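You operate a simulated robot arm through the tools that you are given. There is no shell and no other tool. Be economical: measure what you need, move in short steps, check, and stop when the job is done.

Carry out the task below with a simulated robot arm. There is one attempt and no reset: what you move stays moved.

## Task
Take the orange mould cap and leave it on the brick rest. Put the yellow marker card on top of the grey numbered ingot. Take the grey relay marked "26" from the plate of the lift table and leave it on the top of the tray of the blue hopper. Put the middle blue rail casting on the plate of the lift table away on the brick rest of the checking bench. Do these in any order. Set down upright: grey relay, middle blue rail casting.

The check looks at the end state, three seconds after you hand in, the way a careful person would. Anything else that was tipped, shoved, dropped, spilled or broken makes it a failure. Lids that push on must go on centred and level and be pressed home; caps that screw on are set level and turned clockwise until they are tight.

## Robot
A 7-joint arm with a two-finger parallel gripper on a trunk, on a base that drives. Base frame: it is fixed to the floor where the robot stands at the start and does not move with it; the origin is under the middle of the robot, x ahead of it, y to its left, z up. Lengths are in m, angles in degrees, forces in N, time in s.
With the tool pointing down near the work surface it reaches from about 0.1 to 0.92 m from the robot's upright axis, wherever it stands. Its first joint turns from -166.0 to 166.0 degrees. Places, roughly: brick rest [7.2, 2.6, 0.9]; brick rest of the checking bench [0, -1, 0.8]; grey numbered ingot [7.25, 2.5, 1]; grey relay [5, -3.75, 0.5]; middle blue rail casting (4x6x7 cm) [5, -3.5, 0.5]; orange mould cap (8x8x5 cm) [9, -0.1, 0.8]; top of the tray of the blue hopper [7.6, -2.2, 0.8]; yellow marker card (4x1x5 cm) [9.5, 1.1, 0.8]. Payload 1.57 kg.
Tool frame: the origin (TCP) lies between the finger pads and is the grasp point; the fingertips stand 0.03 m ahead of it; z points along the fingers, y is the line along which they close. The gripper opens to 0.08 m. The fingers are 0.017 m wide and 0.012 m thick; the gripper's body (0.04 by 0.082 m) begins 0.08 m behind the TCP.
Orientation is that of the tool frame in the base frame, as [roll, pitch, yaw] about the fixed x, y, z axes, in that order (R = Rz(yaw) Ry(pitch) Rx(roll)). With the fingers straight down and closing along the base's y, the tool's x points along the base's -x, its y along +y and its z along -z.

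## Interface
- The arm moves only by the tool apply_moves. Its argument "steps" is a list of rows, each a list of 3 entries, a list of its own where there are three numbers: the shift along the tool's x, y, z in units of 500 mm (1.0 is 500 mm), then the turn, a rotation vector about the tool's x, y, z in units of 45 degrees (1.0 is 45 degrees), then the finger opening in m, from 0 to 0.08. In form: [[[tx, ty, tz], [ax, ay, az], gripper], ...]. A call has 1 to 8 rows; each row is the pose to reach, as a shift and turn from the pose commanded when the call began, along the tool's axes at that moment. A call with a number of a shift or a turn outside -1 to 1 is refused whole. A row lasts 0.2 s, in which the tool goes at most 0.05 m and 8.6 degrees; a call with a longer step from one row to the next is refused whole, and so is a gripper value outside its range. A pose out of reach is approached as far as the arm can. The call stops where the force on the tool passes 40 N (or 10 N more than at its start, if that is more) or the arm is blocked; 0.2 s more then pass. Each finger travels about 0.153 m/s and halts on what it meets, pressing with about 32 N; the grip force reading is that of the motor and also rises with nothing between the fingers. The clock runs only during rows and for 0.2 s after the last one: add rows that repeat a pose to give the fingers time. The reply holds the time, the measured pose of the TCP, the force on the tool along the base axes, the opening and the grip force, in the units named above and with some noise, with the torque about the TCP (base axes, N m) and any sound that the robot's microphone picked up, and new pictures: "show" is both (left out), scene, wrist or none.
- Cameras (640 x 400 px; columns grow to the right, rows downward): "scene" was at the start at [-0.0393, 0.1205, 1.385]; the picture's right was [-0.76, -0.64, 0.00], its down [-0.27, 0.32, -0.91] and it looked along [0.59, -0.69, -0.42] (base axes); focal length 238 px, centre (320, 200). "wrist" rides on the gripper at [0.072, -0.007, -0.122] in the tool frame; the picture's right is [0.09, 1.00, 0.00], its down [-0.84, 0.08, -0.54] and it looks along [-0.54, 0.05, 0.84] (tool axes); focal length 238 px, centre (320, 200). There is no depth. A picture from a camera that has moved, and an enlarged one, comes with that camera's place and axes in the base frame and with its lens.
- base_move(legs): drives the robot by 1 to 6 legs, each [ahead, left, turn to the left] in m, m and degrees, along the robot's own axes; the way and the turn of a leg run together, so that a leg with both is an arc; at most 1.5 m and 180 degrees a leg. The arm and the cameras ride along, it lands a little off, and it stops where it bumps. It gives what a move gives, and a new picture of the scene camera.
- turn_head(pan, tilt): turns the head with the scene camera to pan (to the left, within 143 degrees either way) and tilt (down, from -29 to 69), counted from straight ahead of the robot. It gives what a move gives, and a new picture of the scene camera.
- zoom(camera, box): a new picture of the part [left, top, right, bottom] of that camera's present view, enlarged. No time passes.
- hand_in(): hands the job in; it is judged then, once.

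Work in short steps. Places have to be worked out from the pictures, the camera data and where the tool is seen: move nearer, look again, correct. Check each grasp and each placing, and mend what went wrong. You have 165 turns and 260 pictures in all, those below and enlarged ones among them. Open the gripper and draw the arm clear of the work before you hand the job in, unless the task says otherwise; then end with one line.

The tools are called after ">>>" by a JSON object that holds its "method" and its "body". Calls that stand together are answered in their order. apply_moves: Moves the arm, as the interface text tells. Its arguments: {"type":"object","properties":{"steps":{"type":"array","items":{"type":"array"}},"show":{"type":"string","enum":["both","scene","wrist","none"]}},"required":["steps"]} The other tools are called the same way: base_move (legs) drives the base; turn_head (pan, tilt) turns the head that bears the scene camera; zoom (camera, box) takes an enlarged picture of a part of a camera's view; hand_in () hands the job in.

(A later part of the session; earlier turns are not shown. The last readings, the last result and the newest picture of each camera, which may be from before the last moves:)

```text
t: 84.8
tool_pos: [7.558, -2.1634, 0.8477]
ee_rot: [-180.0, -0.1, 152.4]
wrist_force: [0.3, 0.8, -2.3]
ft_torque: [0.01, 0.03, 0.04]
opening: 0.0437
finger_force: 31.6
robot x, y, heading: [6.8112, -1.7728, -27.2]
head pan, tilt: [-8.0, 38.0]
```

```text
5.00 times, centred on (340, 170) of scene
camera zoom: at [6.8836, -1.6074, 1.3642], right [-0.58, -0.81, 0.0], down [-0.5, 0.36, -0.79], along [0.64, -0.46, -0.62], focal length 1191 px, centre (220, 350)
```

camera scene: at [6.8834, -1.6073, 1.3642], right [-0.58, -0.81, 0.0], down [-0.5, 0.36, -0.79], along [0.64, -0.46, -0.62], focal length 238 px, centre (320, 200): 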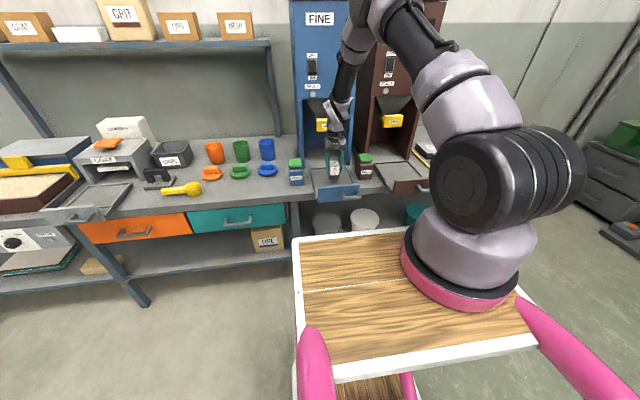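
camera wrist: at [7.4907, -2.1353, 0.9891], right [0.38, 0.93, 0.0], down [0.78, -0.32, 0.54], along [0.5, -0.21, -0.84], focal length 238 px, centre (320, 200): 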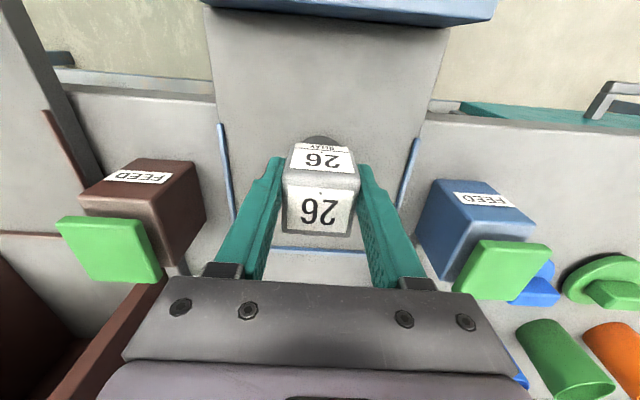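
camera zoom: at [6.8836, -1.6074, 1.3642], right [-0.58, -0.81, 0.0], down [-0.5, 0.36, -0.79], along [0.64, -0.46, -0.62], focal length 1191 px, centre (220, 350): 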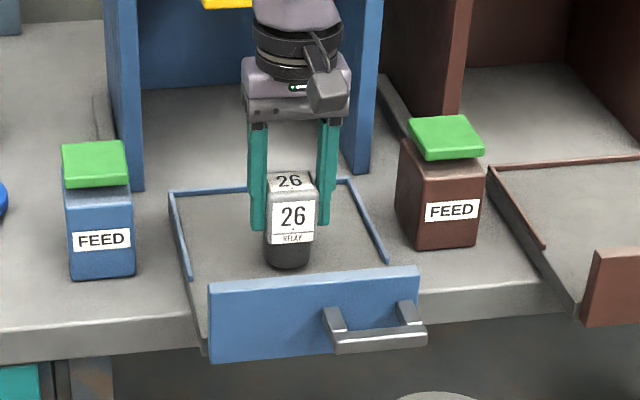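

Not touching yet; continue down slowly.

>>> {"method": "apply_moves", "body": {"steps": [[[0, 0, 0.008], [0, 0, 0], 0.02], [[0, 0, 0.016], [0, 0, 0], 0.02], [[0, 0, 0.02], [0, 0, 0], 0.02], [[0, 0, 0.024], [0, 0, 0], 0.02], [[0, 0, 0.028], [0, 0, 0], 0.02]], "show": "none"}}

>>> {"method": "zoom", "body": {"camera": "scene", "box": [290, 130, 390, 210]}}

```text
t: 86.0
tool_pos: [7.5579, -2.1627, 0.8343]
ee_rot: [179.9, 0.3, 152.4]
wrist_force: [0.6, -0.7, 29.4]
ft_torque: [-0.12, -0.11, -0.02]
opening: 0.0435
finger_force: 31.7
robot x, y, heading: [6.8168, -1.7716, -27.5]
head pan, tilt: [-8.0, 38.0]
```

```text
5.00 times, centred on (340, 170) of scene
camera zoom: at [6.8826, -1.6069, 1.3642], right [-0.58, -0.81, 0.0], down [-0.5, 0.36, -0.79], along [0.64, -0.46, -0.62], focal length 1191 px, centre (220, 350)
```

zoom: 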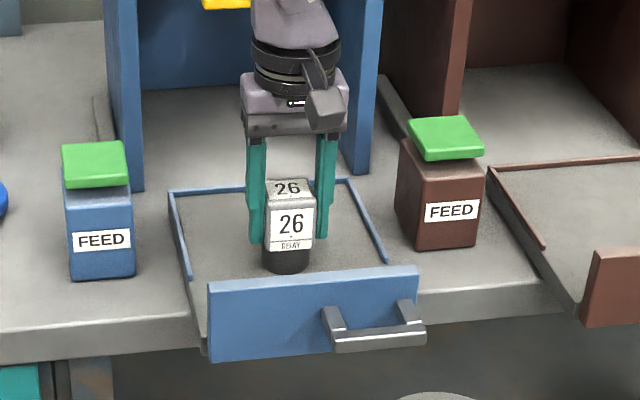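

Contact (29 N). Ease up slightly, open, and lift away.

>>> {"method": "apply_moves", "body": {"steps": [[[0, 0, -0.004], [0, 0, 0], 0.02], [[0, 0, -0.004], [0, 0, 0], 0.05], [[0, 0, -0.004], [0, 0, 0], 0.08], [[0, 0, -0.004], [0, 0, 0], 0.08], [[0, 0, -0.06], [0, 0, 0], 0.08], [[0, 0, -0.14], [0, 0, 0], 0.08], [[0.06, 0, -0.2], [0, 0, 0], 0.08], [[0.14, 0, -0.24], [0, 0, 0], 0.08]], "show": "none"}}

>>> {"method": "zoom", "body": {"camera": "scene", "box": [290, 130, 390, 210]}}

```text
t: 87.8
tool_pos: [7.4951, -2.1308, 0.9518]
ee_rot: [179.9, 0.0, 152.4]
wrist_force: [-0.5, 0.1, 0.0]
ft_torque: [-0.01, 0.02, 0.0]
opening: 0.0801
finger_force: 0.1
robot x, y, heading: [6.813, -1.7762, -27.4]
head pan, tilt: [-8.0, 38.0]
```

```text
5.00 times, centred on (340, 170) of scene
camera zoom: at [6.8841, -1.6076, 1.3642], right [-0.58, -0.81, 0.0], down [-0.5, 0.36, -0.79], along [0.64, -0.46, -0.62], focal length 1191 px, centre (220, 350)
```

zoom: 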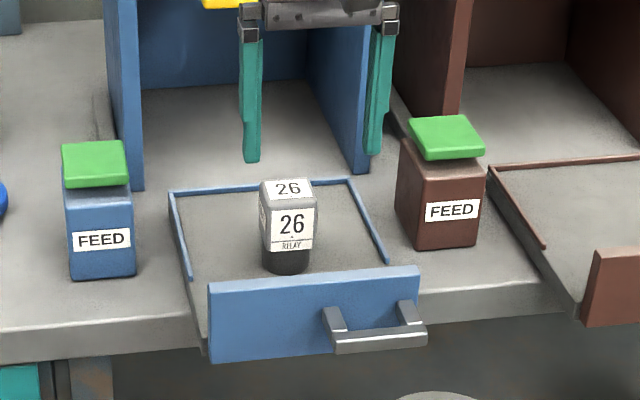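

Relay done, upright in the tray. Retract the arm, back off, and look along the bench toward the orange cap.

>>> {"method": "apply_moves", "body": {"steps": [[[0.08, 0, -0.04], [0, 0, 0], 0.08], [[0.16, 0, -0.08], [0, 0, 0], 0.08], [[0.24, 0, -0.12], [0, 0, 0], 0.08], [[0.32, 0.02, -0.16], [0, 0, 0], 0.08]], "show": "none"}}

>>> {"method": "base_move", "body": {"legs": [[-0.15, 0, 0]]}}

>>> {"method": "turn_head", "body": {"pan": 65, "tilt": 15}}

```text
t: 88.8
tool_pos: [7.3578, -2.0478, 1.0332]
ee_rot: [-180.0, -0.1, 152.4]
wrist_force: [0.4, 0.2, -0.1]
ft_torque: [0.0, 0.04, -0.02]
opening: 0.08
finger_force: 0.1
robot x, y, heading: [6.8157, -1.7721, -27.5]
head pan, tilt: [-8.0, 38.0]
```

```text
t: 90.1
tool_pos: [7.2275, -1.9788, 1.0336]
ee_rot: [179.9, -0.1, 152.4]
wrist_force: [0.3, -0.3, -0.2]
ft_torque: [0.0, 0.0, 0.01]
opening: 0.08
finger_force: 0.1
robot x, y, heading: [6.6769, -1.706, -27.6]
head pan, tilt: [-8.0, 38.0]
camera scene: at [6.7523, -1.539, 1.3642], right [-0.58, -0.81, 0.0], down [-0.5, 0.36, -0.79], along [0.64, -0.46, -0.62], focal length 238 px, centre (320, 200)
```

scene: 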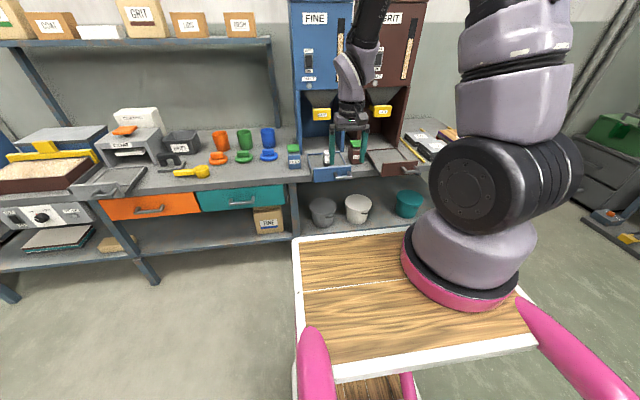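

```text
t: 91.6
tool_pos: [7.227, -1.9797, 1.0342]
ee_rot: [-179.9, 0.0, 152.5]
wrist_force: [-0.2, 0.6, -0.2]
ft_torque: [0.01, 0.0, -0.04]
opening: 0.0799
finger_force: 0.1
robot x, y, heading: [6.6818, -1.709, -27.6]
head pan, tilt: [65.0, 15.0]
camera scene: at [6.7562, -1.4321, 1.4008], right [0.61, -0.79, 0.0], down [-0.21, -0.16, -0.97], along [0.77, 0.59, -0.26], focal length 238 px, centre (320, 200)
```

scene: 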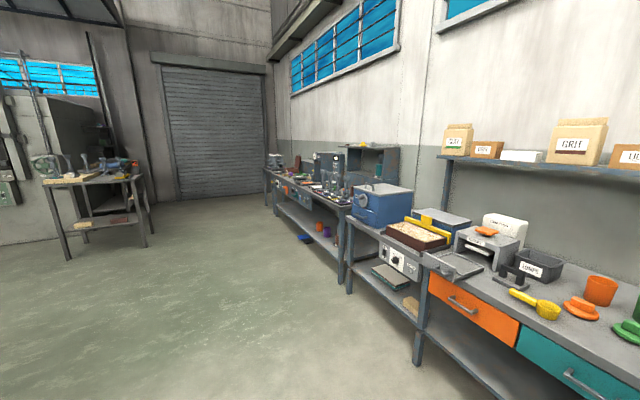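

The aisle is clear. Strafe left along the bench, then look at the next bench where the cap should be.

>>> {"method": "base_move", "body": {"legs": [[0, 1.2, 0], [0, 1.2, 0]]}}

>>> {"method": "turn_head", "body": {"pan": 10, "tilt": 25}}

```text
t: 103.2
tool_pos: [8.343, 0.1086, 1.0352]
ee_rot: [-179.9, 0.0, 151.3]
wrist_force: [0.6, -0.3, 0.0]
ft_torque: [0.03, 0.02, 0.0]
opening: 0.08
finger_force: 0.1
robot x, y, heading: [7.8015, 0.3994, -28.4]
head pan, tilt: [65.0, 15.0]
camera scene: at [7.8838, 0.6656, 1.4008], right [0.59, -0.81, 0.0], down [-0.21, -0.15, -0.97], along [0.78, 0.57, -0.26], focal length 238 px, centre (320, 200)
```

scene: 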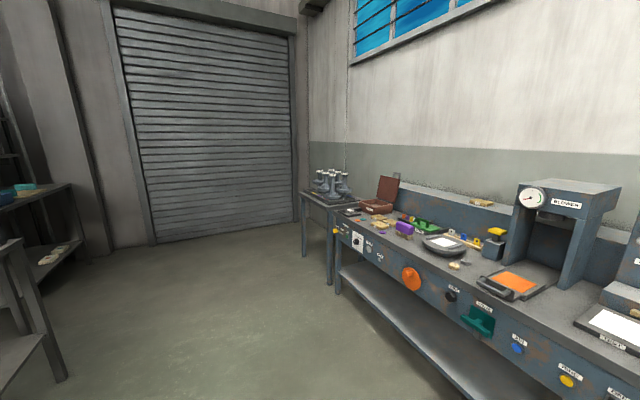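

```text
t: 104.5
tool_pos: [8.3426, 0.1082, 1.0342]
ee_rot: [180.0, 0.0, 151.3]
wrist_force: [-0.2, 1.0, -0.6]
ft_torque: [-0.01, 0.02, -0.04]
opening: 0.08
finger_force: 0.0
robot x, y, heading: [7.8041, 0.3931, -28.7]
head pan, tilt: [10.0, 25.0]
camera scene: at [7.8958, 0.5808, 1.3846], right [-0.32, -0.95, 0.0], down [-0.4, 0.14, -0.91], along [0.86, -0.29, -0.42], focal length 238 px, centre (320, 200)
```

scene: 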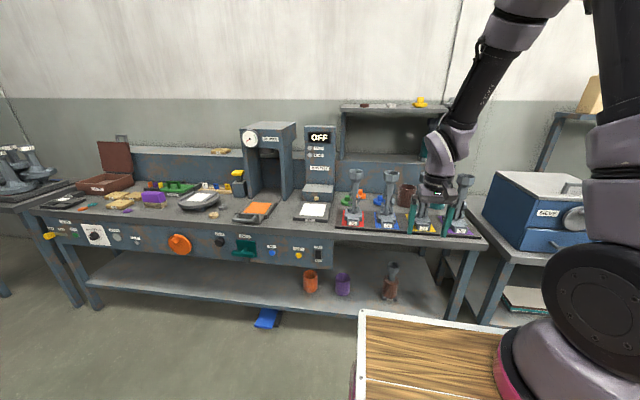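

>>> {"method": "zoom", "body": {"camera": "scene", "box": [310, 150, 490, 250]}}

>>> {"method": "zoom", "body": {"camera": "scene", "box": [30, 130, 330, 260]}}

```text
3.56 times, centred on (400, 200) of scene
camera zoom: at [7.8958, 0.5808, 1.3846], right [-0.32, -0.95, 0.0], down [-0.4, 0.14, -0.91], along [0.86, -0.29, -0.42], focal length 847 px, centre (36, 200)
```

zoom: 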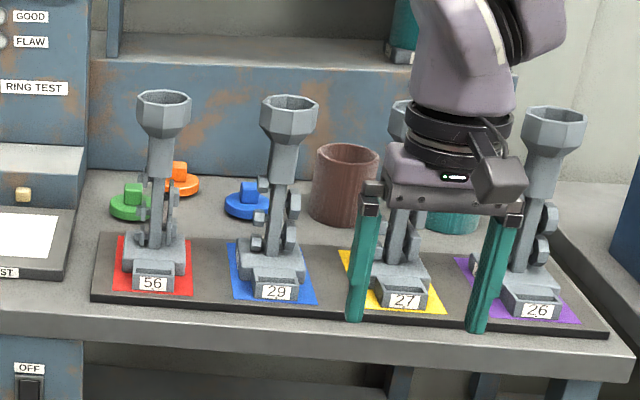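

```text
2.13 times, centred on (180, 195) of scene
camera zoom: at [7.8958, 0.5808, 1.3846], right [-0.32, -0.95, 0.0], down [-0.4, 0.14, -0.91], along [0.86, -0.29, -0.42], focal length 508 px, centre (619, 211)
```

zoom: 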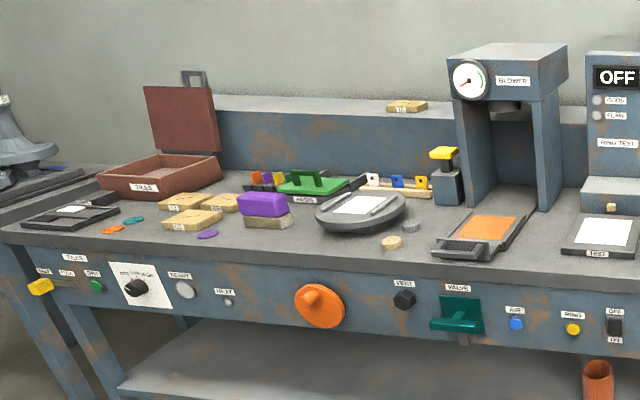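

The orange cap sits behind the "56" tower at about (9.06,-0.07,0.82). I'll raise the hand to clear the towers, square up to this bench (heading ≈ -20°), and approach.

>>> {"method": "apply_moves", "body": {"steps": [[[0, 0, -0.1], [0, 0, 0], 0.08], [[0, 0, -0.2], [0, 0, 0], 0.08], [[0, 0, -0.3], [0, 0, 0], 0.08]], "show": "none"}}

>>> {"method": "base_move", "body": {"legs": [[0, 0, 8], [0.42, 0, 0]]}}

>>> {"method": "turn_head", "body": {"pan": 0, "tilt": 35}}

```text
t: 105.3
tool_pos: [8.3442, 0.1059, 1.1867]
ee_rot: [-179.8, -0.1, 151.4]
wrist_force: [0.2, -0.6, 0.1]
ft_torque: [0.02, 0.01, 0.0]
opening: 0.0799
finger_force: 0.0
robot x, y, heading: [7.7994, 0.3954, -28.8]
head pan, tilt: [10.0, 25.0]
```

```text
t: 108.5
tool_pos: [8.7671, 0.0321, 1.1859]
ee_rot: [180.0, -0.1, 158.9]
wrist_force: [-0.1, 0.0, 0.5]
ft_torque: [-0.01, -0.01, -0.02]
opening: 0.0799
finger_force: 0.0
robot x, y, heading: [8.1942, 0.2447, -21.5]
head pan, tilt: [10.0, 25.0]
camera scene: at [8.2609, 0.4422, 1.3846], right [-0.19, -0.98, 0.0], down [-0.41, 0.08, -0.91], along [0.89, -0.17, -0.42], focal length 238 px, centre (320, 200)
```

scene: 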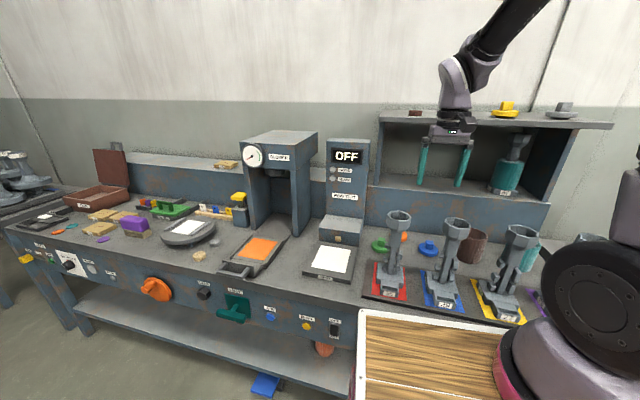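

```text
t: 109.2
tool_pos: [8.7671, 0.0311, 1.1862]
ee_rot: [-180.0, -0.1, 158.8]
wrist_force: [0.3, 0.3, 0.6]
ft_torque: [-0.01, 0.02, -0.01]
opening: 0.08
finger_force: 0.1
robot x, y, heading: [8.1938, 0.2485, -21.1]
head pan, tilt: [0.0, 35.0]
camera scene: at [8.2527, 0.4283, 1.3688], right [-0.36, -0.93, 0.0], down [-0.53, 0.21, -0.82], along [0.76, -0.29, -0.57], focal length 238 px, centre (320, 200)
```

scene: 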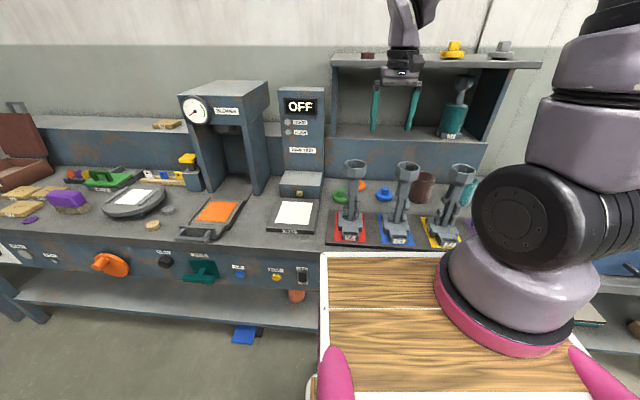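

The shelf front is roughly flush with the rear panel, ~10 cm behind the cap. I'll check the wrist view from above.

>>> {"method": "apply_moves", "body": {"steps": [[[-0.09, 0, 0], [0, 0, 0], 0.08], [[-0.18, 0, 0], [0, 0, 0], 0.08], [[-0.26, 0, 0], [0, 0, 0], 0.08]], "show": "wrist"}}

>>> {"method": "zoom", "body": {"camera": "scene", "box": [310, 30, 490, 250]}}

```text
t: 110.0
tool_pos: [8.8874, -0.0158, 1.1874]
ee_rot: [180.0, 0.0, 158.8]
wrist_force: [-0.4, 0.6, 0.3]
ft_torque: [0.02, -0.03, 0.02]
opening: 0.08
finger_force: 0.1
robot x, y, heading: [8.1947, 0.2421, -21.2]
head pan, tilt: [0.0, 35.0]
camera wrist: at [8.819, 0.0046, 1.3118], right [0.27, 0.96, 0.0], down [0.81, -0.23, 0.54], along [0.52, -0.15, -0.84], focal length 238 px, centre (320, 200)
```

wrist: 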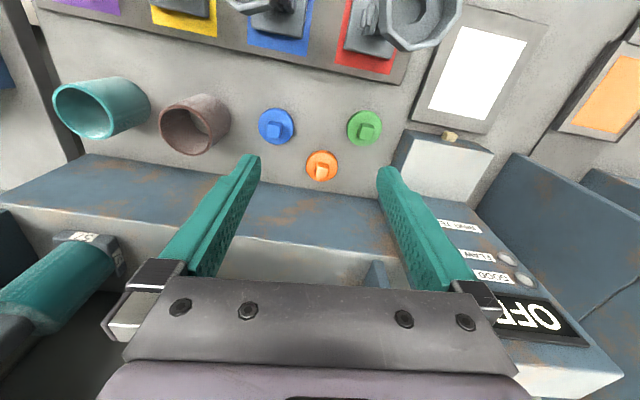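

```text
1.82 times, centred on (400, 140) of scene
camera zoom: at [8.2521, 0.4285, 1.3688], right [-0.36, -0.93, 0.0], down [-0.53, 0.21, -0.82], along [0.76, -0.29, -0.57], focal length 433 px, centre (174, 309)
```

zoom: 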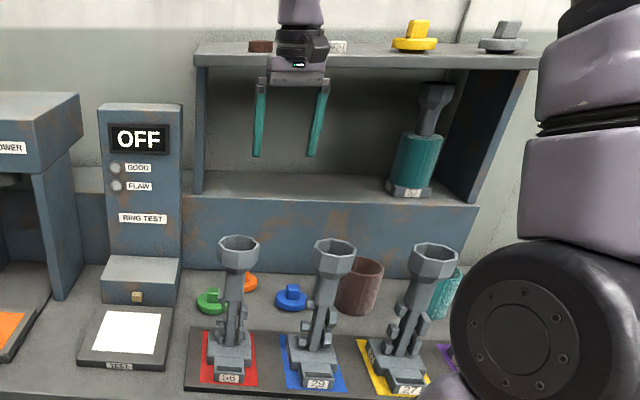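

>>> {"method": "zoom", "body": {"camera": "wrist", "box": [250, 90, 400, 200]}}

```text
3.64 times, centred on (325, 145) of wrist
camera zoom: at [8.819, 0.0046, 1.3118], right [0.27, 0.96, 0.0], down [0.81, -0.23, 0.54], along [0.52, -0.15, -0.84], focal length 867 px, centre (302, 400)
```

zoom: 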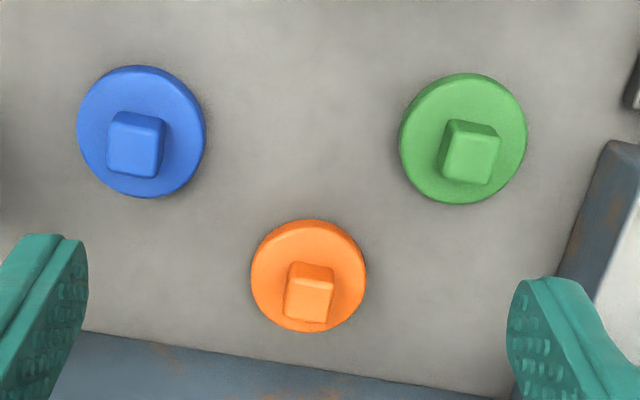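

Knob is nearly aligned with the fingers, at about (9.043,-0.056), top ≈0.84. Move over it and descend to ~1.0 for a check.

>>> {"method": "apply_moves", "body": {"steps": [[[-0.09, 0.01, 0], [0, 0, 0], 0.08], [[-0.18, 0.02, 0.02], [0, 0, 0], 0.08], [[-0.27, 0.03, 0.05], [0, 0, 0], 0.08], [[-0.32, 0.038, 0.12], [0, 0, 0], 0.08], [[-0.32, 0.038, 0.21], [0, 0, 0], 0.08], [[-0.32, 0.038, 0.3], [0, 0, 0], 0.08], [[-0.32, 0.038, 0.38], [0, 0, 0], 0.08]]}}

```text
t: 110.6
tool_pos: [8.9587, -0.0316, 1.1834]
ee_rot: [179.7, -0.9, 158.1]
wrist_force: [-51.4, 12.1, 18.8]
ft_torque: [-2.05, -6.44, -1.13]
opening: 0.08
finger_force: 0.0
robot x, y, heading: [8.1946, 0.2472, -21.0]
head pan, tilt: [0.0, 35.0]
stopped in row 3: the force on the tool passed its limit at 142 N (the readings are from after the stop); the commanded pose is now the measured one
camera scene: at [8.2487, 0.4293, 1.3688], right [-0.36, -0.93, 0.0], down [-0.53, 0.21, -0.82], along [0.77, -0.3, -0.57], focal length 238 px, centre (320, 200)
camera wrist: at [8.891, -0.0115, 1.3081], right [0.29, 0.96, 0.0], down [0.81, -0.25, 0.53], along [0.51, -0.15, -0.85], focal length 238 px, centre (320, 200)
```

scene: 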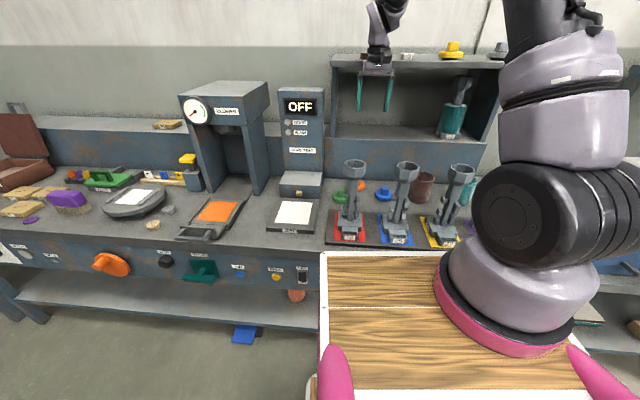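
wrist: 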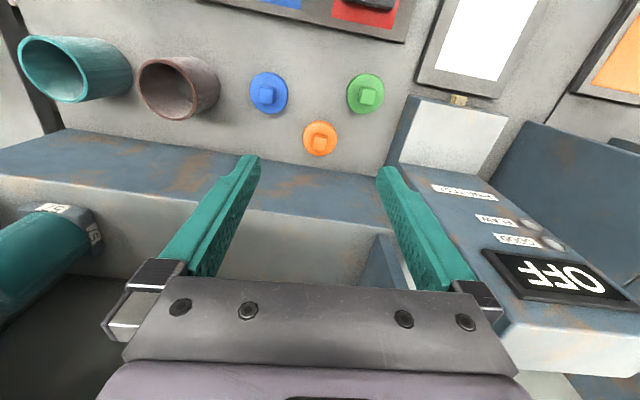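

The gripper body bumped the overhanging shelf. Back straight off and check the shelf contents.

>>> {"method": "apply_moves", "body": {"steps": [[[0.05, 0, 0], [0, 0, 0], 0.08], [[0.12, 0, 0], [0, 0, 0], 0.08], [[0.2, 0, 0], [0, 0, 0], 0.08]], "show": "none"}}

>>> {"method": "turn_head", "body": {"pan": -5, "tilt": 15}}

>>> {"method": "zoom", "body": {"camera": "scene", "box": [270, 120, 470, 320]}}

```text
t: 111.4
tool_pos: [8.8698, 0.0044, 1.1791]
ee_rot: [179.8, -1.0, 158.3]
wrist_force: [0.0, -0.6, -1.1]
ft_torque: [0.04, 0.01, 0.0]
opening: 0.08
finger_force: 0.0
robot x, y, heading: [8.1942, 0.2453, -21.3]
head pan, tilt: [0.0, 35.0]
```

```text
t: 112.2
tool_pos: [8.8697, 0.002, 1.1799]
ee_rot: [179.8, -1.0, 158.3]
wrist_force: [-0.4, 0.8, 0.0]
ft_torque: [0.01, -0.01, 0.0]
opening: 0.0798
finger_force: 0.0
robot x, y, heading: [8.1897, 0.2491, -20.9]
head pan, tilt: [-5.0, 15.0]
camera scene: at [8.2543, 0.4189, 1.4007], right [-0.44, -0.9, 0.0], down [-0.23, 0.11, -0.97], along [0.87, -0.42, -0.26], focal length 238 px, centre (320, 200)
```

scene: 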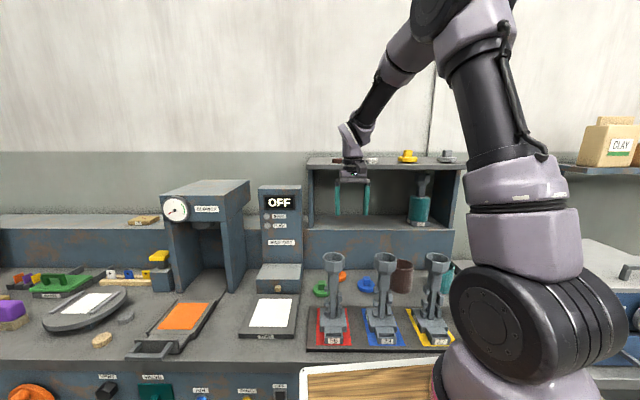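

```text
2.00 times, centred on (370, 220) of scene
camera zoom: at [8.2543, 0.4189, 1.4007], right [-0.44, -0.9, 0.0], down [-0.23, 0.11, -0.97], along [0.87, -0.42, -0.26], focal length 476 px, centre (220, 160)
```

zoom: 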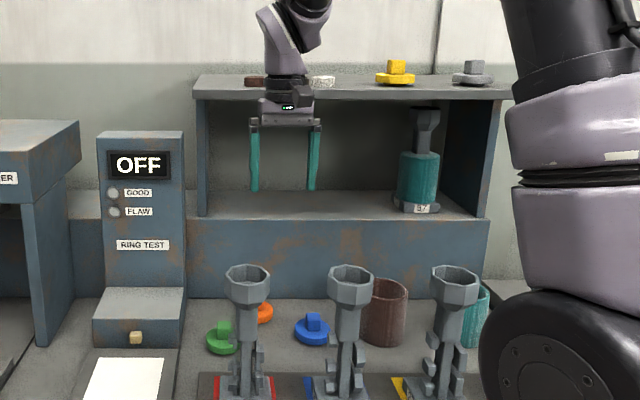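

Nothing on the shelf moved. The plan: descend in front of the shelf lip (z≈1.27) behind the towers, then slide forward under it.

>>> {"method": "apply_moves", "body": {"steps": [[[-0.07, 0.01, 0.03], [0, 0, 0], 0.08], [[-0.09, 0.014, 0.11], [0, 0, 0], 0.08], [[-0.09, 0.014, 0.2], [0, 0, 0], 0.08], [[-0.09, 0.014, 0.29], [0, 0, 0], 0.08], [[-0.09, 0.014, 0.38], [0, 0, 0], 0.08], [[-0.09, 0.014, 0.45], [0, 0, 0], 0.08]]}}

>>> {"method": "zoom", "body": {"camera": "scene", "box": [270, 120, 470, 320]}}

```text
t: 113.6
tool_pos: [8.913, -0.005, 0.9584]
ee_rot: [179.9, -0.9, 158.3]
wrist_force: [0.3, -0.2, 0.1]
ft_torque: [0.02, -0.02, -0.01]
opening: 0.0801
finger_force: 0.0
robot x, y, heading: [8.1939, 0.2468, -21.0]
head pan, tilt: [-5.0, 15.0]
camera scene: at [8.2539, 0.419, 1.4008], right [-0.44, -0.9, 0.0], down [-0.23, 0.11, -0.97], along [0.87, -0.42, -0.26], focal length 238 px, centre (320, 200)
camera wrist: at [8.8446, 0.0153, 1.0831], right [0.28, 0.96, 0.0], down [0.81, -0.24, 0.53], along [0.51, -0.15, -0.85], focal length 238 px, centre (320, 200)
```

scene: 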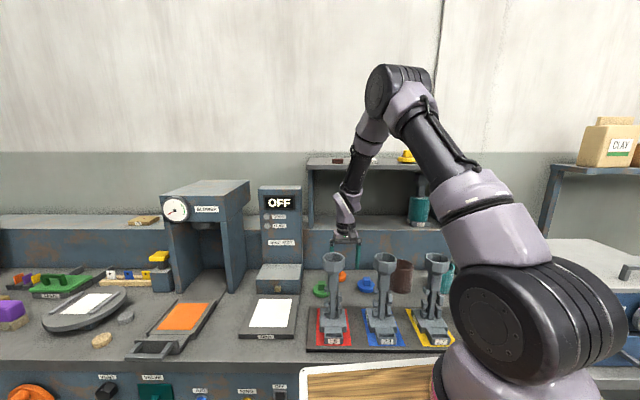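
wrist: 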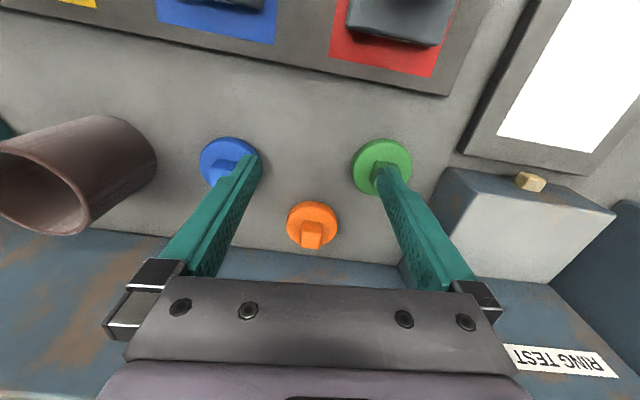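

```text
2.00 times, centred on (370, 220) of scene
camera zoom: at [8.2539, 0.419, 1.4008], right [-0.44, -0.9, 0.0], down [-0.23, 0.11, -0.97], along [0.87, -0.42, -0.26], focal length 476 px, centre (220, 160)
```

zoom: 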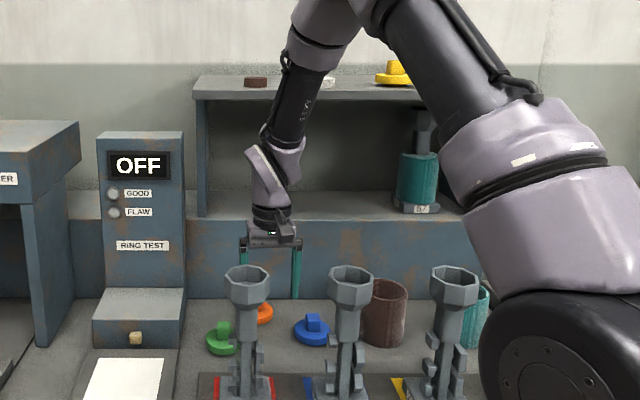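

Clear underneath. Slide forward and down to just above the knob, fingers at 0.06.

>>> {"method": "apply_moves", "body": {"steps": [[[-0.06, 0, 0.04], [0, 0, 0], 0.06], [[-0.13, 0, 0.07], [0, 0, 0], 0.06], [[-0.2, 0, 0.1], [0, 0, 0], 0.06], [[-0.26, 0, 0.12], [0, 0, 0], 0.06], [[-0.284, 0, 0.14], [0, 0, 0], 0.06]]}}

>>> {"method": "zoom", "body": {"camera": "scene", "box": [270, 120, 470, 320]}}

```text
t: 114.8
tool_pos: [9.0414, -0.0564, 0.883]
ee_rot: [179.9, -1.1, 158.1]
wrist_force: [0.1, 0.1, -0.4]
ft_torque: [-0.01, 0.01, -0.03]
opening: 0.0601
finger_force: 0.1
robot x, y, heading: [8.1941, 0.2442, -21.1]
head pan, tilt: [-5.0, 15.0]
camera scene: at [8.254, 0.419, 1.4008], right [-0.44, -0.9, 0.0], down [-0.23, 0.11, -0.97], along [0.87, -0.42, -0.26], focal length 238 px, centre (320, 200)
camera wrist: at [8.9747, -0.0358, 1.0081], right [0.28, 0.96, 0.0], down [0.81, -0.24, 0.53], along [0.51, -0.15, -0.85], focal length 238 px, centre (320, 200)
```

scene: 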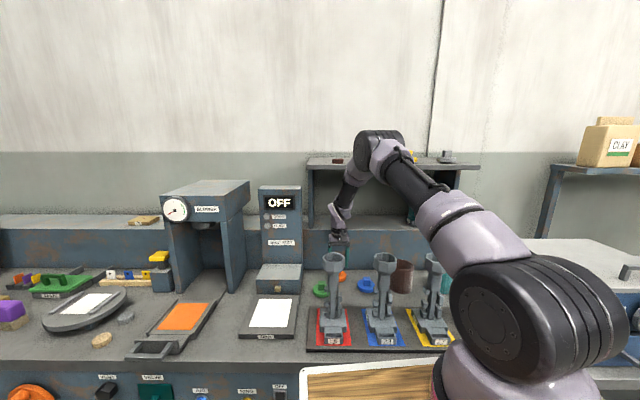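
wrist: 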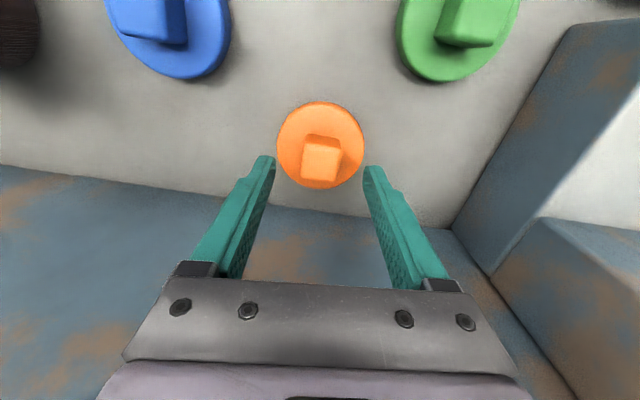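

```text
2.00 times, centred on (370, 220) of scene
camera zoom: at [8.254, 0.419, 1.4008], right [-0.44, -0.9, 0.0], down [-0.23, 0.11, -0.97], along [0.87, -0.42, -0.26], focal length 476 px, centre (220, 160)
```

zoom: 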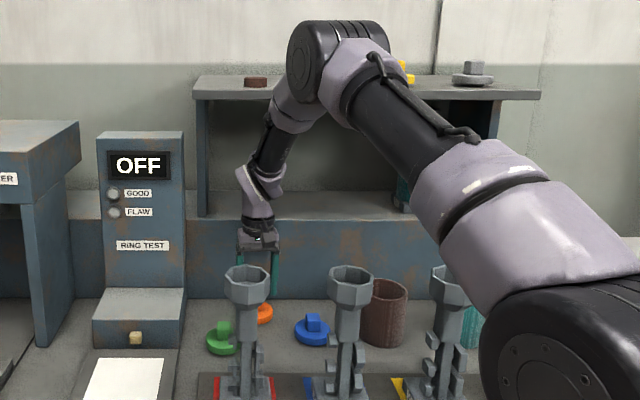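

Knob centre triangulates to (9.055,-0.058), top ≈0.815. Nudge forward, descend and close.

>>> {"method": "apply_moves", "body": {"steps": [[[-0.022, 0.008, 0.04], [0, 0, 0], 0.06], [[-0.022, 0.008, 0.08], [0, 0, 0], 0.06], [[-0.022, 0.008, 0.1], [0, 0, 0], 0.06], [[-0.022, 0.008, 0.114], [0, 0, 0], 0.06], [[-0.022, 0.008, 0.114], [0, 0, 0], 0.03], [[-0.022, 0.008, 0.114], [0, 0, 0], 0.01], [[-0.022, 0.008, 0.114], [0, 0, 0], 0.01]]}}

```text
t: 115.5
tool_pos: [9.058, -0.0591, 0.8501]
ee_rot: [179.6, -0.4, 158.0]
wrist_force: [-0.4, -0.2, 17.0]
ft_torque: [-0.08, 0.11, 0.01]
opening: 0.0602
finger_force: 0.2
robot x, y, heading: [8.1943, 0.2475, -21.0]
head pan, tilt: [-5.0, 15.0]
stopped in row 3: the force on the tool passed its limit at 60 N (the readings are from after the stop); the commanded pose is now the measured one
camera scene: at [8.2537, 0.4191, 1.4008], right [-0.44, -0.9, 0.0], down [-0.23, 0.11, -0.97], along [0.87, -0.42, -0.26], focal length 238 px, centre (320, 200)
camera wrist: at [8.9883, -0.037, 0.976], right [0.29, 0.96, 0.01], down [0.81, -0.24, 0.54], along [0.52, -0.15, -0.84], focal length 238 px, centre (320, 200)
```

scene: 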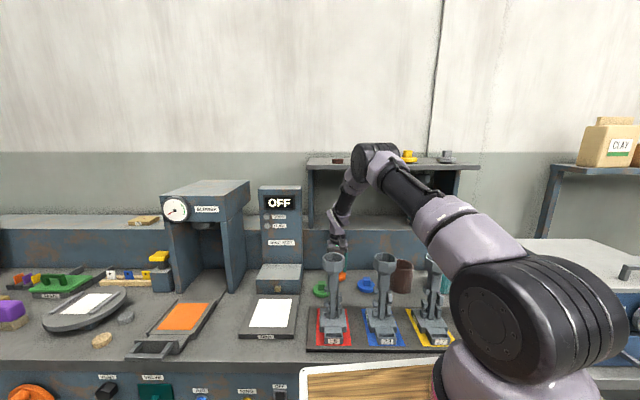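
wrist: 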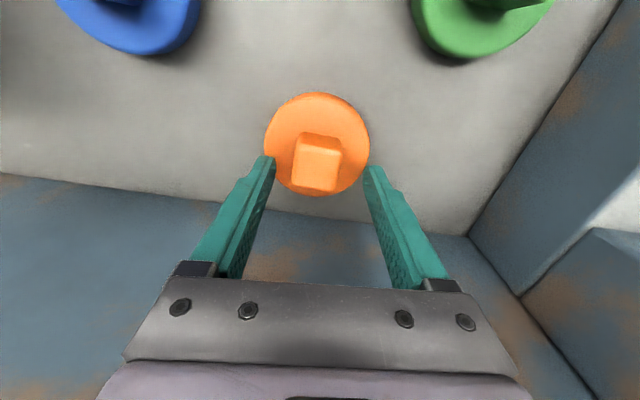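

Fingertips rest on the disc, so disc top is ≈0.82 and the knob at ≈(9.047,-0.056). Ease up 4 mm, shift back 9 mm, then close.

>>> {"method": "apply_moves", "body": {"steps": [[[0.004, 0, -0.01], [0, 0, 0], 0.06], [[0.018, -0.002, -0.01], [0, 0, 0], 0.06], [[0.018, -0.002, -0.006], [0, 0, 0], 0.06], [[0.018, -0.002, -0.006], [0, 0, 0], 0.03], [[0.018, -0.002, -0.006], [0, 0, 0], 0.01], [[0.018, -0.002, -0.006], [0, 0, 0], 0.01], [[0.018, -0.002, -0.006], [0, 0, 0], 0.01]], "show": "wrist"}}

```text
t: 117.1
tool_pos: [9.0468, -0.0538, 0.8522]
ee_rot: [179.8, -0.7, 158.1]
wrist_force: [-0.3, 0.1, 5.6]
ft_torque: [-0.06, 0.01, 0.0]
opening: 0.0269
finger_force: 32.0
robot x, y, heading: [8.1923, 0.246, -20.9]
head pan, tilt: [-5.0, 15.0]
camera wrist: at [8.9788, -0.0345, 0.9767], right [0.29, 0.96, 0.0], down [0.81, -0.24, 0.53], along [0.51, -0.15, -0.85], focal length 238 px, centre (320, 200)
```

wrist: 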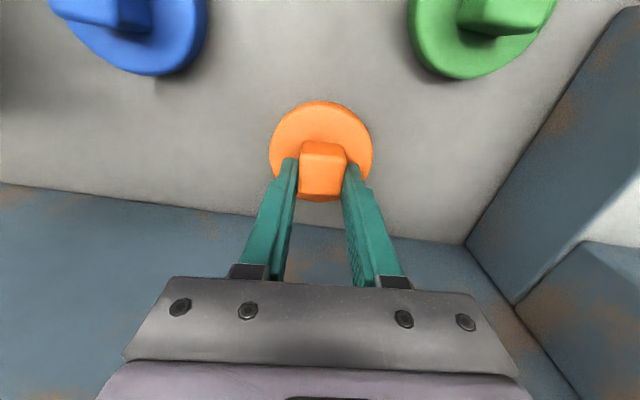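

Gripped. Lift, slide back out from under the shelf, then rise.

>>> {"method": "apply_moves", "body": {"steps": [[[0, 0, -0.04], [0, 0, 0], 0.01], [[0.03, 0, -0.1], [0, 0, 0], 0.01], [[0.1, 0, -0.14], [0, 0, 0], 0.01], [[0.18, 0, -0.17], [0, 0, 0], 0.01], [[0.26, 0, -0.2], [0, 0, 0], 0.01], [[0.28, 0, -0.28], [0, 0, 0], 0.01], [[0.28, 0, -0.37], [0, 0, 0], 0.01], [[0.28, 0, -0.46], [0, 0, 0], 0.01]]}}

```text
t: 118.9
tool_pos: [8.9169, -0.0038, 1.0843]
ee_rot: [179.8, -0.7, 158.1]
wrist_force: [0.6, -0.3, -1.3]
ft_torque: [0.02, 0.01, 0.01]
opening: 0.0267
finger_force: 32.0
robot x, y, heading: [8.196, 0.2461, -21.0]
head pan, tilt: [-5.0, 15.0]
camera scene: at [8.2547, 0.4188, 1.4008], right [-0.44, -0.9, 0.0], down [-0.23, 0.11, -0.97], along [0.87, -0.42, -0.26], focal length 238 px, centre (320, 200)
camera wrist: at [8.8502, 0.0168, 1.2088], right [0.29, 0.96, 0.0], down [0.81, -0.24, 0.53], along [0.51, -0.15, -0.85], focal length 238 px, centre (320, 200)
```

scene: 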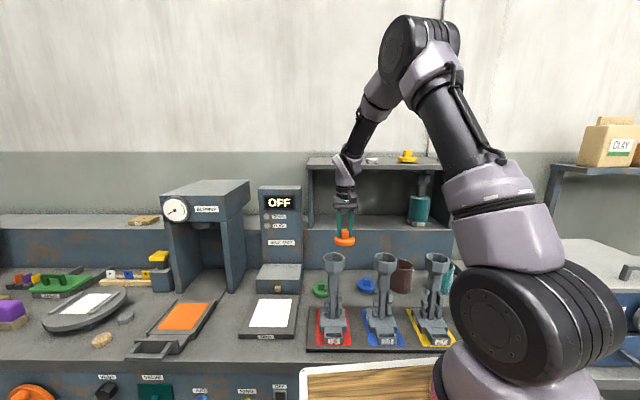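
wrist: 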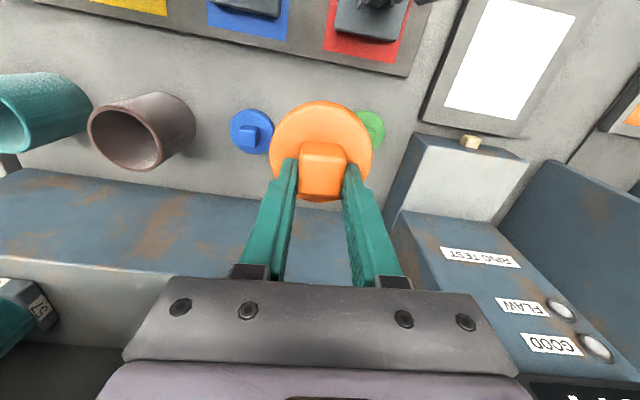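

Cap is level in the grip. Raise and retract, back away from the bench, and turn toward the other table near (7.2,2.6).

>>> {"method": "apply_moves", "body": {"steps": [[[0, 0, -0.1], [0, 0, 0], 0.01], [[0, 0, -0.2], [0, 0, 0], 0.01], [[0.08, 0, -0.22], [0, 0, 0], 0.01], [[0.17, 0, -0.22], [0, 0, 0], 0.01], [[0.26, 0, -0.22], [0, 0, 0], 0.01]], "show": "none"}}

>>> {"method": "base_move", "body": {"legs": [[-0.7, 0, 0], [0, 0, 125]]}}

>>> {"method": "turn_head", "body": {"pan": 0, "tilt": 20}}

```text
t: 120.1
tool_pos: [8.799, 0.0446, 1.1948]
ee_rot: [179.8, -0.7, 158.1]
wrist_force: [-0.1, -0.3, -0.7]
ft_torque: [-0.01, 0.03, -0.06]
opening: 0.0271
finger_force: 32.1
robot x, y, heading: [8.1945, 0.2463, -21.1]
head pan, tilt: [-5.0, 15.0]
```

```text
t: 129.1
tool_pos: [7.363, 1.1162, 1.1962]
ee_rot: [179.7, -0.6, -78.0]
wrist_force: [0.2, -0.2, -0.5]
ft_torque: [0.01, 0.04, 0.01]
opening: 0.0271
finger_force: 31.8
robot x, y, heading: [7.5361, 0.5029, 103.2]
head pan, tilt: [-5.0, 15.0]
camera scene: at [7.3614, 0.4565, 1.4008], right [0.99, 0.14, 0.0], down [0.04, -0.26, -0.97], along [-0.13, 0.96, -0.26], focal length 238 px, centre (320, 200)
```

scene: 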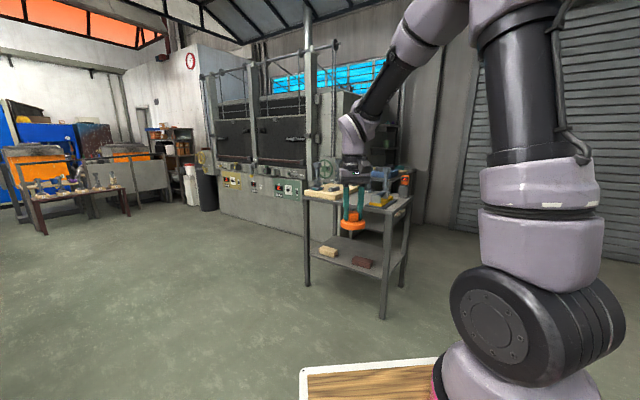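

```text
t: 129.8
tool_pos: [7.3635, 1.1148, 1.1943]
ee_rot: [179.8, -0.6, -77.9]
wrist_force: [0.4, 0.5, 0.4]
ft_torque: [0.02, 0.0, -0.02]
opening: 0.0271
finger_force: 31.8
robot x, y, heading: [7.5347, 0.5053, 102.6]
head pan, tilt: [0.0, 20.0]
camera scene: at [7.3535, 0.4548, 1.3927], right [0.97, 0.22, 0.0], down [0.08, -0.33, -0.94], along [-0.21, 0.92, -0.34], focal length 238 px, centre (320, 200)
```

scene: 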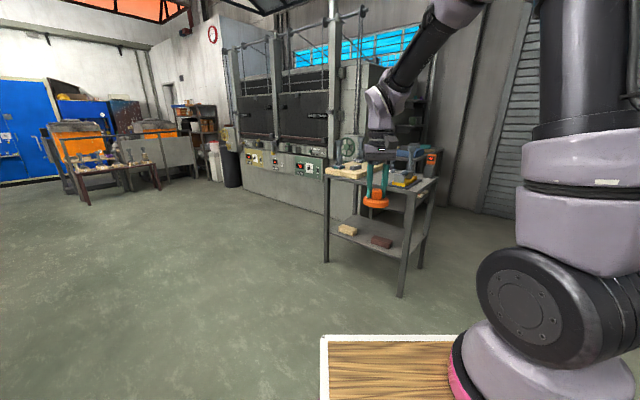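

>>> {"method": "zoom", "body": {"camera": "scene", "box": [310, 120, 460, 260]}}

```text
2.86 times, centred on (385, 190) of scene
camera zoom: at [7.3535, 0.4548, 1.3927], right [0.97, 0.22, 0.0], down [0.08, -0.33, -0.94], along [-0.21, 0.92, -0.34], focal length 680 px, centre (134, 229)
```

zoom: 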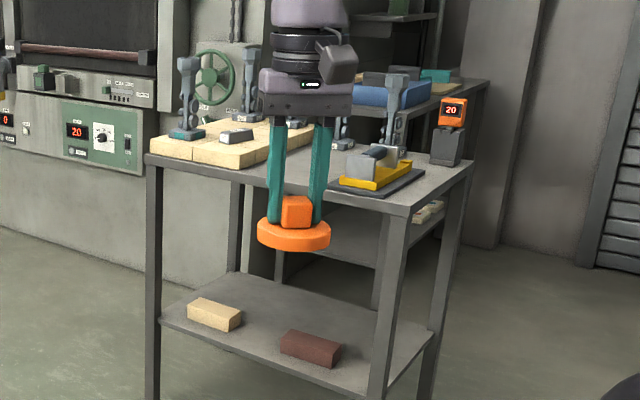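

The tan brick platform on this table is the brick rest with the grey ingots (and likewise the tan board at (0.04,-1.0) on the checking bench is its brick rest, matching the given place). I'll rotate to ≈62° and approach.

>>> {"method": "base_move", "body": {"legs": [[0, 0, -40.5], [0, 1.32, 0], [0.7, 0, 0]]}}

>>> {"method": "turn_head", "body": {"pan": -5, "tilt": 33}}

```text
t: 141.7
tool_pos: [6.9288, 2.3078, 1.1944]
ee_rot: [179.7, -0.6, -117.0]
wrist_force: [-0.3, -0.9, -0.4]
ft_torque: [0.0, -0.02, -0.03]
opening: 0.0271
finger_force: 32.4
robot x, y, heading: [6.673, 1.7265, 63.9]
head pan, tilt: [0.0, 20.0]
camera scene: at [6.5041, 1.8028, 1.3926], right [0.9, -0.44, 0.0], down [-0.15, -0.31, -0.94], along [0.41, 0.84, -0.34], focal length 238 px, centre (320, 200)
```

scene: 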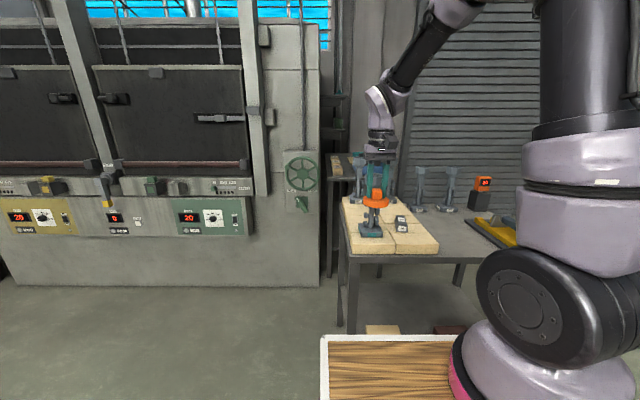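

```text
t: 142.4
tool_pos: [6.9293, 2.3076, 1.1952]
ee_rot: [179.8, -0.6, -117.0]
wrist_force: [0.0, 1.2, -0.5]
ft_torque: [-0.03, 0.02, 0.02]
opening: 0.0271
finger_force: 31.7
robot x, y, heading: [6.6759, 1.7238, 63.6]
head pan, tilt: [-5.0, 33.0]
camera scene: at [6.5091, 1.7955, 1.3719], right [0.86, -0.52, 0.0], down [-0.28, -0.47, -0.84], along [0.43, 0.72, -0.54], focal length 238 px, centre (320, 200)
```

scene: 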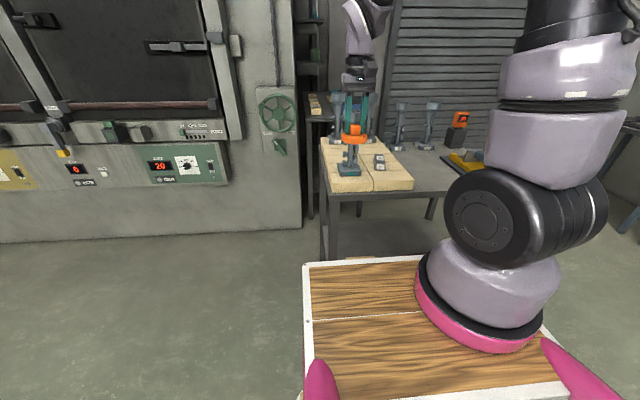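

>>> {"method": "zoom", "body": {"camera": "scene", "box": [310, 80, 430, 205]}}

>>> {"method": "zoom", "body": {"camera": "wrist", "box": [0, 0, 640, 400]}}

```text
3.20 times, centred on (370, 142) of scene
camera zoom: at [6.5091, 1.7955, 1.3719], right [0.86, -0.52, 0.0], down [-0.28, -0.47, -0.84], along [0.43, 0.72, -0.54], focal length 762 px, centre (160, 384)
```

zoom: 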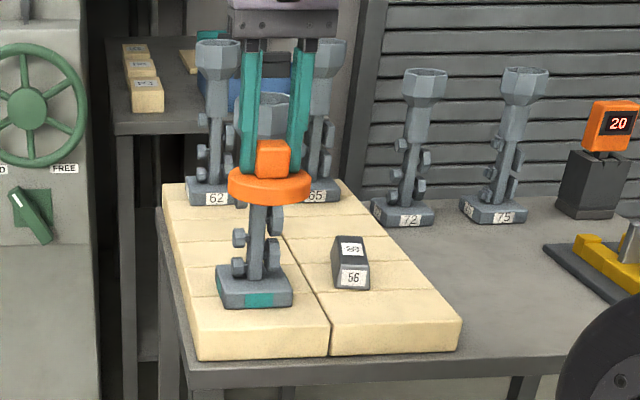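

```text
1.00 times, centred on (320, 200) of wrist (not enlarged: the box is as wide or as high as the picture)
camera zoom: at [6.904, 2.2429, 1.3197], right [-0.93, 0.37, 0.0], down [0.32, 0.79, 0.53], along [0.19, 0.5, -0.85], focal length 238 px, centre (320, 200)
```

zoom: 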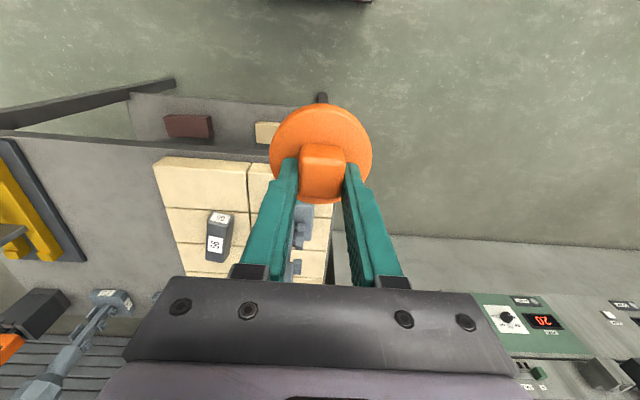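

I plan to set the cap on the front-right brick, at about (7.257,2.416), ahead of ingot 56 with margin. First shift the base right and forward a bit.

>>> {"method": "base_move", "body": {"legs": [[0, -0.22, 0], [0.1, 0, 0]]}}

>>> {"method": "zoom", "body": {"camera": "wrist", "box": [0, 0, 640, 400]}}

>>> {"method": "zoom", "body": {"camera": "scene", "box": [250, 60, 410, 220]}}

```text
t: 144.9
tool_pos: [7.1767, 2.2981, 1.1954]
ee_rot: [179.8, -0.6, -117.0]
wrist_force: [-0.1, 0.8, -1.3]
ft_torque: [0.0, -0.02, 0.03]
opening: 0.0269
finger_force: 31.9
robot x, y, heading: [6.9207, 1.7133, 63.7]
head pan, tilt: [-5.0, 33.0]
camera scene: at [6.7549, 1.7863, 1.3719], right [0.85, -0.52, 0.0], down [-0.28, -0.47, -0.84], along [0.43, 0.72, -0.54], focal length 238 px, centre (320, 200)
```

scene: 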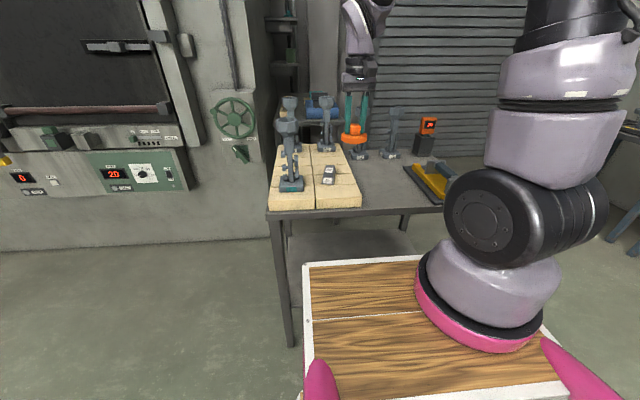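

```text
1.00 times, centred on (320, 200) of wrist (not enlarged: the box is as wide or as high as the picture)
camera zoom: at [7.1505, 2.2331, 1.3197], right [-0.93, 0.37, 0.0], down [0.32, 0.78, 0.53], along [0.19, 0.5, -0.85], focal length 238 px, centre (320, 200)
```

zoom: 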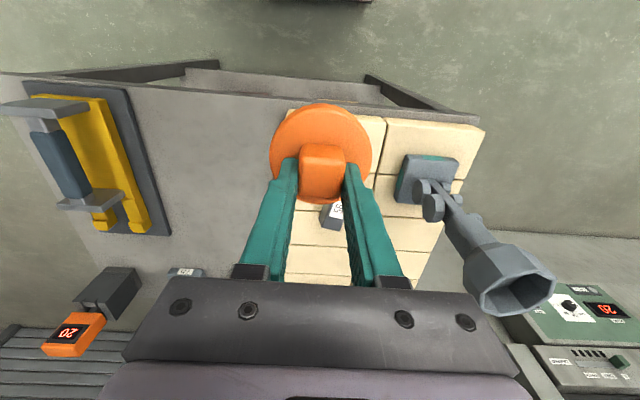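

```text
2.50 times, centred on (330, 140) of scene
camera zoom: at [6.7549, 1.7863, 1.3719], right [0.85, -0.52, 0.0], down [-0.28, -0.47, -0.84], along [0.43, 0.72, -0.54], focal length 595 px, centre (295, 350)
```

zoom: 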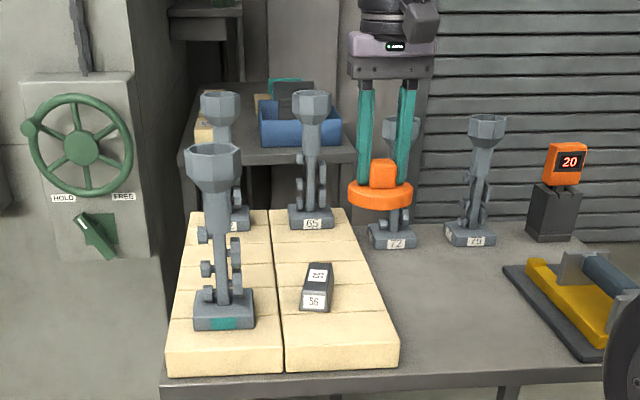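

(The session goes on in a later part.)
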